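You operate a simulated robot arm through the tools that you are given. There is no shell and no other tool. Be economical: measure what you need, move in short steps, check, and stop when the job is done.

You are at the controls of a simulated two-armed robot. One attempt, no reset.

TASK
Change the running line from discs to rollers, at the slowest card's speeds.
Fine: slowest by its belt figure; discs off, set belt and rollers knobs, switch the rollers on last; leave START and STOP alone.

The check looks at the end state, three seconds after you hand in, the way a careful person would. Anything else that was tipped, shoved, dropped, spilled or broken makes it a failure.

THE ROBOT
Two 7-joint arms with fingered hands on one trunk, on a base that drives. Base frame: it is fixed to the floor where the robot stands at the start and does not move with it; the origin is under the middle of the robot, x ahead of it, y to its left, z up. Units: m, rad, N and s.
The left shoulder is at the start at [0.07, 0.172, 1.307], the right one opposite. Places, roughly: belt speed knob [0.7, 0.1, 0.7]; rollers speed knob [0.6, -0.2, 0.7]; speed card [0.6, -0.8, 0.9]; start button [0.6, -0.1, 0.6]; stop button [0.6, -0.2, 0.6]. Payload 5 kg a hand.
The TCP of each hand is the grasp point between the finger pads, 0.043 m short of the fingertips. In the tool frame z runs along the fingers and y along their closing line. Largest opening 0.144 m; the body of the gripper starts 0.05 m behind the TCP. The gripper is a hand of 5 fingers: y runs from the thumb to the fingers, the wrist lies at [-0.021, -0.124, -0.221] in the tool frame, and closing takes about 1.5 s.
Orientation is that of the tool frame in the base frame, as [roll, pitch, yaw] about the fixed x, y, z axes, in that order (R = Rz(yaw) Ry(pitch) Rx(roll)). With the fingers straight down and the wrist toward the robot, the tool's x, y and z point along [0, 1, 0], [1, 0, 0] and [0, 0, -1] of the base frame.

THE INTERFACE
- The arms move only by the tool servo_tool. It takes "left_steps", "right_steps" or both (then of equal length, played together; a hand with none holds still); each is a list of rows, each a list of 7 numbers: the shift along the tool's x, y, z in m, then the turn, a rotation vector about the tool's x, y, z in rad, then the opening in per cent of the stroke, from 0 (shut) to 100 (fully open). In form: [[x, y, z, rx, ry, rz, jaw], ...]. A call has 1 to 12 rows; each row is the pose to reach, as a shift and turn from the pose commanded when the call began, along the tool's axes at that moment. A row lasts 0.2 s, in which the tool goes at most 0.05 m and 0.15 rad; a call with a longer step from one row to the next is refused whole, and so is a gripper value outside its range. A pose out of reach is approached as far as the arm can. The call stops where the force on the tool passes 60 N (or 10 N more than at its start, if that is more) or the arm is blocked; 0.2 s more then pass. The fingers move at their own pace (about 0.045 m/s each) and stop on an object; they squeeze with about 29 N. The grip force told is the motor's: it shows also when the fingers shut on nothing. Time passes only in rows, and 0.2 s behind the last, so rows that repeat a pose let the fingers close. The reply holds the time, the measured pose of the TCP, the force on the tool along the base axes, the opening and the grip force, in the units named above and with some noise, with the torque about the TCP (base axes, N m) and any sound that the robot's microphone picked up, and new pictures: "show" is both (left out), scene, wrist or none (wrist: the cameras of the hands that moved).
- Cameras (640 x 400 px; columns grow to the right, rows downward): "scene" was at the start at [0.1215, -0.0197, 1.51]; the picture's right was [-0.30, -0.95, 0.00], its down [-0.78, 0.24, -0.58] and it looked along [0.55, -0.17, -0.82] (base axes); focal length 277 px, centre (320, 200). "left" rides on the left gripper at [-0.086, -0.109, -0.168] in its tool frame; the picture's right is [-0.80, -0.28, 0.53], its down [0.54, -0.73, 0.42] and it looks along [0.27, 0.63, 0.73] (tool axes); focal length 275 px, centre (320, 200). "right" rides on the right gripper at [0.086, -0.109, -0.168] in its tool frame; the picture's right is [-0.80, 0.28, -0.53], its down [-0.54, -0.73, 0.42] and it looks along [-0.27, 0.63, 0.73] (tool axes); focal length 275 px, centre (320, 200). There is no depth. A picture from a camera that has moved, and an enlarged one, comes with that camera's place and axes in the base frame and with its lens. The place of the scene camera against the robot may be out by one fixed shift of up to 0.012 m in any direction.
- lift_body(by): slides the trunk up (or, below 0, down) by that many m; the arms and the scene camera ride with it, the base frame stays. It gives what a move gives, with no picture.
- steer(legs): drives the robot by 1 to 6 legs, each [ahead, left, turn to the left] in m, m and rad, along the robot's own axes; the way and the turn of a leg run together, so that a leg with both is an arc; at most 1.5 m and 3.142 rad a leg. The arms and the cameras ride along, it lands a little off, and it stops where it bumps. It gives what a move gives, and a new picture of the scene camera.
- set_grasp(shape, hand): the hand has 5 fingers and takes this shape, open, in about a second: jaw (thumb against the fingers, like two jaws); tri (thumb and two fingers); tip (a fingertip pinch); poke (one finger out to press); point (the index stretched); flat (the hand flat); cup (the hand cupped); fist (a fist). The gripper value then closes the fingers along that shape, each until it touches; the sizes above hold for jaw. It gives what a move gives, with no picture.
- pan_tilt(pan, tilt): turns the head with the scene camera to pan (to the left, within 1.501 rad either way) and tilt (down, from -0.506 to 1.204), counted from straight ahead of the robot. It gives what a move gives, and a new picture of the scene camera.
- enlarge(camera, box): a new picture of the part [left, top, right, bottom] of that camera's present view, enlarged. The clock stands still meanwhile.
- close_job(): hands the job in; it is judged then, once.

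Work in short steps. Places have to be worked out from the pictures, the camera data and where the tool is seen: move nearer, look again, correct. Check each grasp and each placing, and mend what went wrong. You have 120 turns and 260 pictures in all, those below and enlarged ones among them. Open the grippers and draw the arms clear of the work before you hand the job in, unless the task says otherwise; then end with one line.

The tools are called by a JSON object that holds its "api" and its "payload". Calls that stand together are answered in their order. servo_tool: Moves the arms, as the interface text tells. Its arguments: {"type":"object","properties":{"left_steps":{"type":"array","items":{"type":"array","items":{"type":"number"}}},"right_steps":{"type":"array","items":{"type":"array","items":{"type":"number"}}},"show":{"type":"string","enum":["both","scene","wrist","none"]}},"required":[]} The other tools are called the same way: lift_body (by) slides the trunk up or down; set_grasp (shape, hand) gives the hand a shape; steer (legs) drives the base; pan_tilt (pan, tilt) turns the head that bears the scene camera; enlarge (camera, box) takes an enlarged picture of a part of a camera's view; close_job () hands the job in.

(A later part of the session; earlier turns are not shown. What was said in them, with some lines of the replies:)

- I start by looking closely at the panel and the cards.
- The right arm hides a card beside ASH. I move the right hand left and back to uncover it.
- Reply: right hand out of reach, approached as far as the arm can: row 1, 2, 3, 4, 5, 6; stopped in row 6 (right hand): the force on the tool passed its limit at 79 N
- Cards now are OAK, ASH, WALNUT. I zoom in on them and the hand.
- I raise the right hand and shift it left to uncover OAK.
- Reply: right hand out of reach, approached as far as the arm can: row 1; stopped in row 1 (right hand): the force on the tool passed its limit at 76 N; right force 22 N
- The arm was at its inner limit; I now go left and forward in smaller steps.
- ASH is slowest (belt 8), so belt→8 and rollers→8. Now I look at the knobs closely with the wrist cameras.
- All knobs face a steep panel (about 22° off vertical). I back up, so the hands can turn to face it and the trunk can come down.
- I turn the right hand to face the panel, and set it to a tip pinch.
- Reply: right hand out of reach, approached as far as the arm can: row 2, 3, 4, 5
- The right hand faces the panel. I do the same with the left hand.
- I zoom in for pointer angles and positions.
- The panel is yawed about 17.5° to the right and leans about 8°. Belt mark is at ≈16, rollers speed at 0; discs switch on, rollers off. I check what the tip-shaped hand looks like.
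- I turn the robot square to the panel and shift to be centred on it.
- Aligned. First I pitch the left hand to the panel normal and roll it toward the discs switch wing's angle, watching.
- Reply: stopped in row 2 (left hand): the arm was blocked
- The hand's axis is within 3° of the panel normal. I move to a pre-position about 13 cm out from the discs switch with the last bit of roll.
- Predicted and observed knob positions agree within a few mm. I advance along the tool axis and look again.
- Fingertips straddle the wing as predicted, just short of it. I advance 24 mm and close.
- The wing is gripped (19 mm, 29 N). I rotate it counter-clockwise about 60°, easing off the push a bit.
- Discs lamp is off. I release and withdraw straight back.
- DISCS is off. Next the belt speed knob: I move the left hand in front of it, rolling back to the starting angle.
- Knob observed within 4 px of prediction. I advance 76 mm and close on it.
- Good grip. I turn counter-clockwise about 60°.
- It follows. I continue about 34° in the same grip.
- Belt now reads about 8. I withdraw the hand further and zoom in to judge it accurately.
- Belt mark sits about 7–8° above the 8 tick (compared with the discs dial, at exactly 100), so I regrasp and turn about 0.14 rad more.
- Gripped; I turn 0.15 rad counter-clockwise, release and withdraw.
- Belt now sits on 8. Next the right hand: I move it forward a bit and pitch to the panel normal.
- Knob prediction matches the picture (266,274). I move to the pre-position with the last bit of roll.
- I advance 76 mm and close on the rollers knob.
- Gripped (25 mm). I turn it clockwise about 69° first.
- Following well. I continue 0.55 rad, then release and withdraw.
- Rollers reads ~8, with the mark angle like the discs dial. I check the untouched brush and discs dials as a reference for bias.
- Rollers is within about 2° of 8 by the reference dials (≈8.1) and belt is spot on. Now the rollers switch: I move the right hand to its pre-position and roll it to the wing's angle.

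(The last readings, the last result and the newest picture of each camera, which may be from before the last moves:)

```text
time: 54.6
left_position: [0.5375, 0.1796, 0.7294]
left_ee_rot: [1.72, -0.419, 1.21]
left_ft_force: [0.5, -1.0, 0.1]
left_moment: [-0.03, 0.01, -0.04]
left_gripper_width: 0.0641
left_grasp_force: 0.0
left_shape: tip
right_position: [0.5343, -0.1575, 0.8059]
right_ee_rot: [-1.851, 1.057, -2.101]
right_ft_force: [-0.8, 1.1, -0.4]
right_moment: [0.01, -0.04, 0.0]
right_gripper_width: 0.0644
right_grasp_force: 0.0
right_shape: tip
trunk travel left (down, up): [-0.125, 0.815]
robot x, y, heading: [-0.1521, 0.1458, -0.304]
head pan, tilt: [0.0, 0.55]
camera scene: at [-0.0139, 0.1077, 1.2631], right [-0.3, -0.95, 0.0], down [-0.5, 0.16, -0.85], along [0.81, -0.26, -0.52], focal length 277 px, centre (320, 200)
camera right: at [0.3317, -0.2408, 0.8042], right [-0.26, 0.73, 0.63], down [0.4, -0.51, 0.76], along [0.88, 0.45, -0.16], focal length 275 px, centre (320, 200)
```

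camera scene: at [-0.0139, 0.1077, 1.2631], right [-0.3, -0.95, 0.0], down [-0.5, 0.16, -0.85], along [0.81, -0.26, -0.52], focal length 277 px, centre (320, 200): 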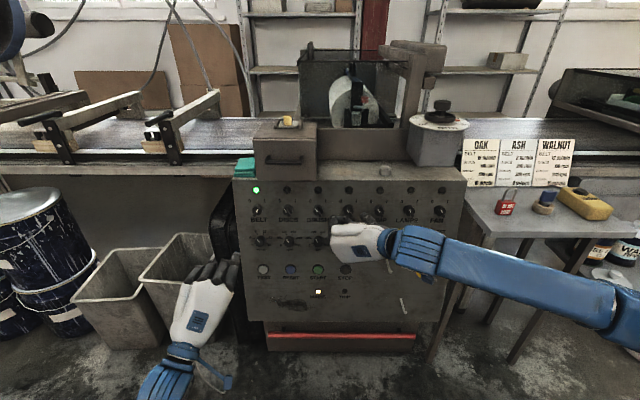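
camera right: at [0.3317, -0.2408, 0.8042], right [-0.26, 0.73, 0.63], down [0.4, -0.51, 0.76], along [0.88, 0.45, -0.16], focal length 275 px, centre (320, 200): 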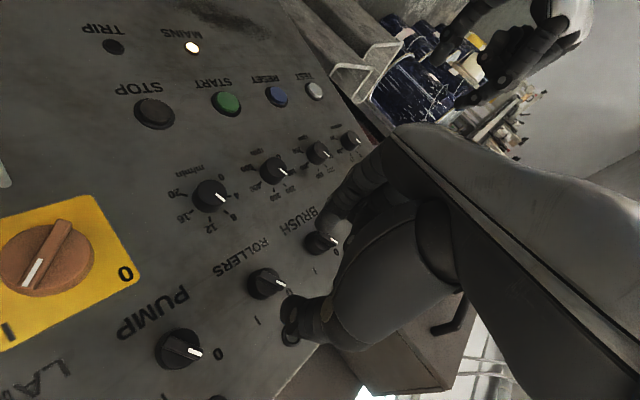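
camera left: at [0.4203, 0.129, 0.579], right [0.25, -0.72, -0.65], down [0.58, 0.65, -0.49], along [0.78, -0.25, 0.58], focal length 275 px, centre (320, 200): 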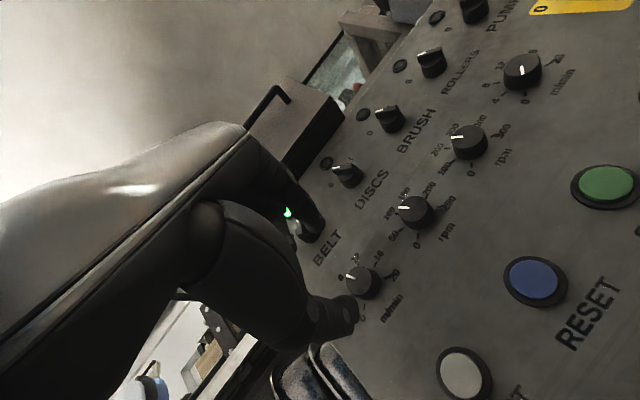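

Pre-position is good (small 6 mm correction). I advance and close on the rollers wing.

{"api": "servo_tool", "payload": {"right_steps": [[0.003, 0, 0.02, 0, 0, 0, 45], [0.006, -0.002, 0.04, 0, 0, 0, 45], [0.006, -0.002, 0.06, 0, 0, 0, 45], [0.006, -0.002, 0.071, 0, 0, 0, 45], [0.006, -0.002, 0.071, 0, 0, 0, 30], [0.006, -0.002, 0.071, 0, 0, 0, 15], [0.006, -0.002, 0.071, 0, 0, 0, 0], [0.006, -0.002, 0.071, 0, 0, 0, 0], [0.006, -0.002, 0.071, 0, 0, 0, 0]], "show": "wrist"}}

{"api": "enlarge", "payload": {"camera": "scene", "box": [290, 175, 400, 255]}}

```text
time: 56.6
left_position: [0.5361, 0.1797, 0.7297]
left_ee_rot: [1.719, -0.419, 1.213]
left_ft_force: [0.0, -0.3, 0.5]
left_moment: [0.0, 0.0, 0.03]
left_gripper_width: 0.0643
left_grasp_force: 0.0
left_shape: tip
right_position: [0.5971, -0.1793, 0.7921]
right_ee_rot: [-1.854, 1.06, -2.104]
right_ft_force: [-5.9, 1.7, 0.8]
right_moment: [0.06, 0.13, 0.24]
right_gripper_width: 0.0164
right_grasp_force: 29.0
right_shape: tip
trunk travel left (down, up): [-0.125, 0.815]
robot x, y, heading: [-0.1508, 0.1462, -0.305]
head pan, tilt: [0.0, 0.55]
camera right: at [0.396, -0.264, 0.7908], right [-0.26, 0.73, 0.63], down [0.4, -0.51, 0.76], along [0.88, 0.45, -0.16], focal length 275 px, centre (320, 200)
```

right: 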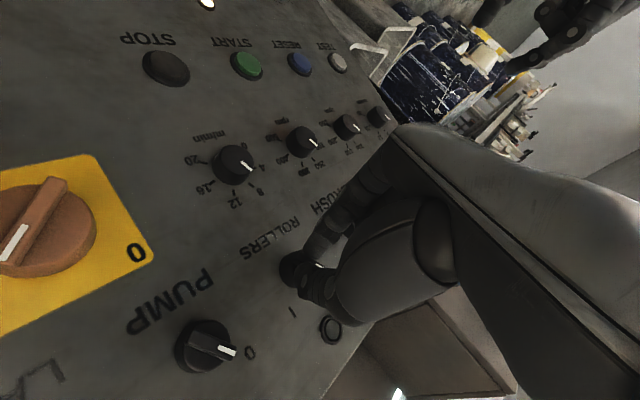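

```text
5.00 times, centred on (345, 215) of scene
camera zoom: at [-0.0148, 0.1075, 1.2633], right [-0.3, -0.95, 0.0], down [-0.5, 0.16, -0.85], along [0.81, -0.26, -0.52], focal length 1384 px, centre (195, 125)
```

zoom: 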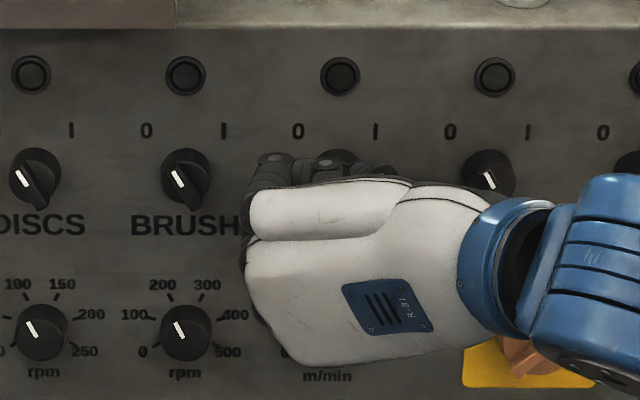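

Wing gripped (16 mm). I rotate clockwise about 60°.

{"api": "servo_tool", "payload": {"right_steps": [[0, 0, -0.002, 0, 0, 0.15, 0], [0, 0, -0.002, 0, 0, 0.3, 0], [0, 0, -0.002, 0, 0, 0.45, 0], [0, 0, -0.002, 0, 0, 0.6, 0], [0, 0, -0.002, 0, 0, 0.75, 0], [0, 0, -0.002, 0, 0, 0.9, 0], [0, 0, -0.002, 0, 0, 1.05, 0]], "show": "none"}}

{"api": "enlarge", "payload": {"camera": "scene", "box": [225, 175, 465, 285]}}

```text
time: 58.2
left_position: [0.5373, 0.1786, 0.7309]
left_ee_rot: [1.72, -0.419, 1.211]
left_ft_force: [-0.1, 1.1, -0.6]
left_moment: [0.04, 0.02, -0.01]
left_gripper_width: 0.0644
left_grasp_force: 0.0
left_shape: tip
right_position: [0.5932, -0.1798, 0.7917]
right_ee_rot: [1.823, 0.997, 1.501]
right_ft_force: [7.4, 1.0, 3.1]
right_moment: [-0.02, -0.16, 0.14]
right_gripper_width: 0.0138
right_grasp_force: 28.8
right_shape: tip
trunk travel left (down, up): [-0.125, 0.815]
robot x, y, heading: [-0.1505, 0.1447, -0.305]
head pan, tilt: [0.0, 0.55]
```

```text
2.67 times, centred on (345, 230) of scene
camera zoom: at [-0.0143, 0.1076, 1.2632], right [-0.3, -0.95, 0.0], down [-0.5, 0.16, -0.85], along [0.81, -0.26, -0.52], focal length 738 px, centre (253, 120)
```

zoom: 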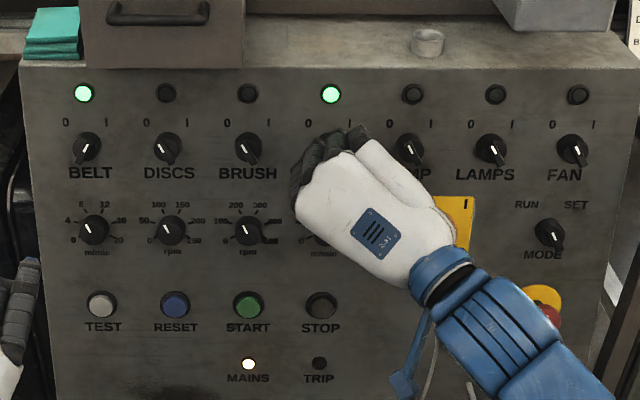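

The rollers lamp is lit. I release and withdraw both hands fully opened.

{"api": "servo_tool", "payload": {"right_steps": [[0, 0, 0, 0, 0, 0, 20], [0, 0, 0, 0, 0, 0, 40], [0, 0, 0, 0, 0, 0, 45], [0, 0, -0.03, 0, 0, 0, 45], [0, 0, -0.07, 0, 0, 0, 45], [0, 0, -0.11, 0, 0, 0, 45], [0, 0, -0.15, 0, 0, 0, 70], [0, 0, -0.18, 0, 0, 0, 100]], "left_steps": [[0, 0, 0, 0, 0, 0, 45], [0, 0, 0, 0, 0, 0, 45], [0, 0, 0, 0, 0, 0, 45], [0, 0, -0.01, 0, 0, 0, 45], [0, 0, -0.02, 0, 0, 0, 60], [0, 0, -0.03, 0, 0, 0, 80], [0, 0, -0.03, 0, 0, 0, 100], [0, 0, -0.03, 0, 0, 0, 100]], "show": "none"}}

{"api": "steer", "payload": {"legs": [[-0.15, 0, 0]]}}

{"api": "enlarge", "payload": {"camera": "scene", "box": [245, 150, 415, 250]}}

```text
time: 60.0
left_position: [0.5071, 0.1879, 0.7337]
left_ee_rot: [1.719, -0.418, 1.215]
left_ft_force: [0.0, -0.3, 0.8]
left_moment: [-0.03, 0.01, 0.01]
left_gripper_width: 0.1436
left_grasp_force: 0.0
left_shape: tip
right_position: [0.4216, -0.1303, 0.8182]
right_ee_rot: [1.822, 1.002, 1.5]
right_ft_force: [0.0, 1.1, 1.1]
right_moment: [0.01, 0.04, -0.02]
right_gripper_width: 0.1153
right_grasp_force: 0.1
right_shape: tip
trunk travel left (down, up): [-0.125, 0.815]
robot x, y, heading: [-0.1479, 0.1503, -0.304]
head pan, tilt: [0.0, 0.55]
```

```text
time: 61.3
left_position: [0.3678, 0.23, 0.7345]
left_ee_rot: [1.719, -0.419, 1.21]
left_ft_force: [-0.8, 1.0, 0.0]
left_moment: [-0.02, 0.02, -0.01]
left_gripper_width: 0.1437
left_grasp_force: 0.0
left_shape: tip
right_position: [0.2816, -0.0864, 0.8184]
right_ee_rot: [1.822, 1.001, 1.5]
right_ft_force: [-0.5, 0.9, 0.0]
right_moment: [-0.01, 0.02, -0.01]
right_gripper_width: 0.1439
right_grasp_force: 0.0
right_shape: tip
trunk travel left (down, up): [-0.125, 0.815]
robot x, y, heading: [-0.2885, 0.1907, -0.307]
head pan, tilt: [0.0, 0.55]
camera scene: at [-0.1539, 0.1513, 1.2634], right [-0.3, -0.95, 0.0], down [-0.5, 0.16, -0.85], along [0.81, -0.26, -0.52], focal length 277 px, centre (320, 200)
```

scene: 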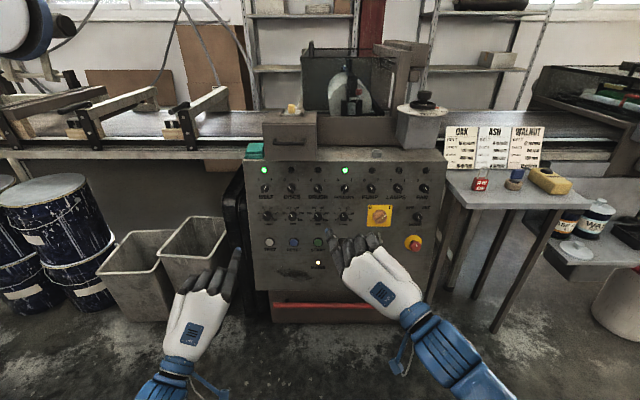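

```text
3.76 times, centred on (330, 200) of scene
camera zoom: at [-0.1539, 0.1513, 1.2634], right [-0.3, -0.95, 0.0], down [-0.5, 0.16, -0.85], along [0.81, -0.26, -0.52], focal length 1042 px, centre (282, 200)
```

zoom: 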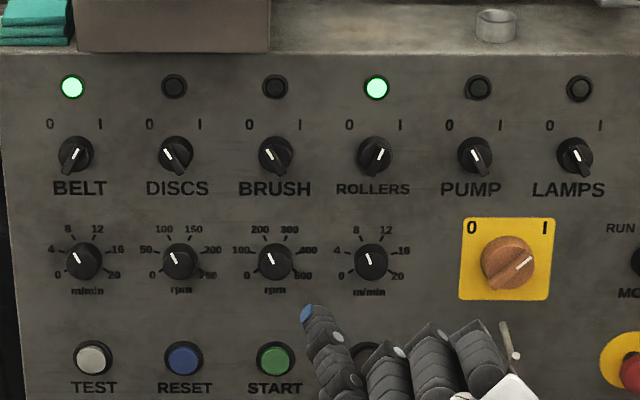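

The belt and rollers lamps are on, the discs lamp is off, both speed dials are at 8, and both hands are clear and open. I hand in.

{"api": "close_job", "payload": {}}

```text
The job is handed in.
```

I switched the line from discs to rollers at the ASH card's speeds, the slowest by its belt figure: discs off, belt at 8 m/min, rollers knob at about 8.1, rollers switched on last, and START and STOP untouched.
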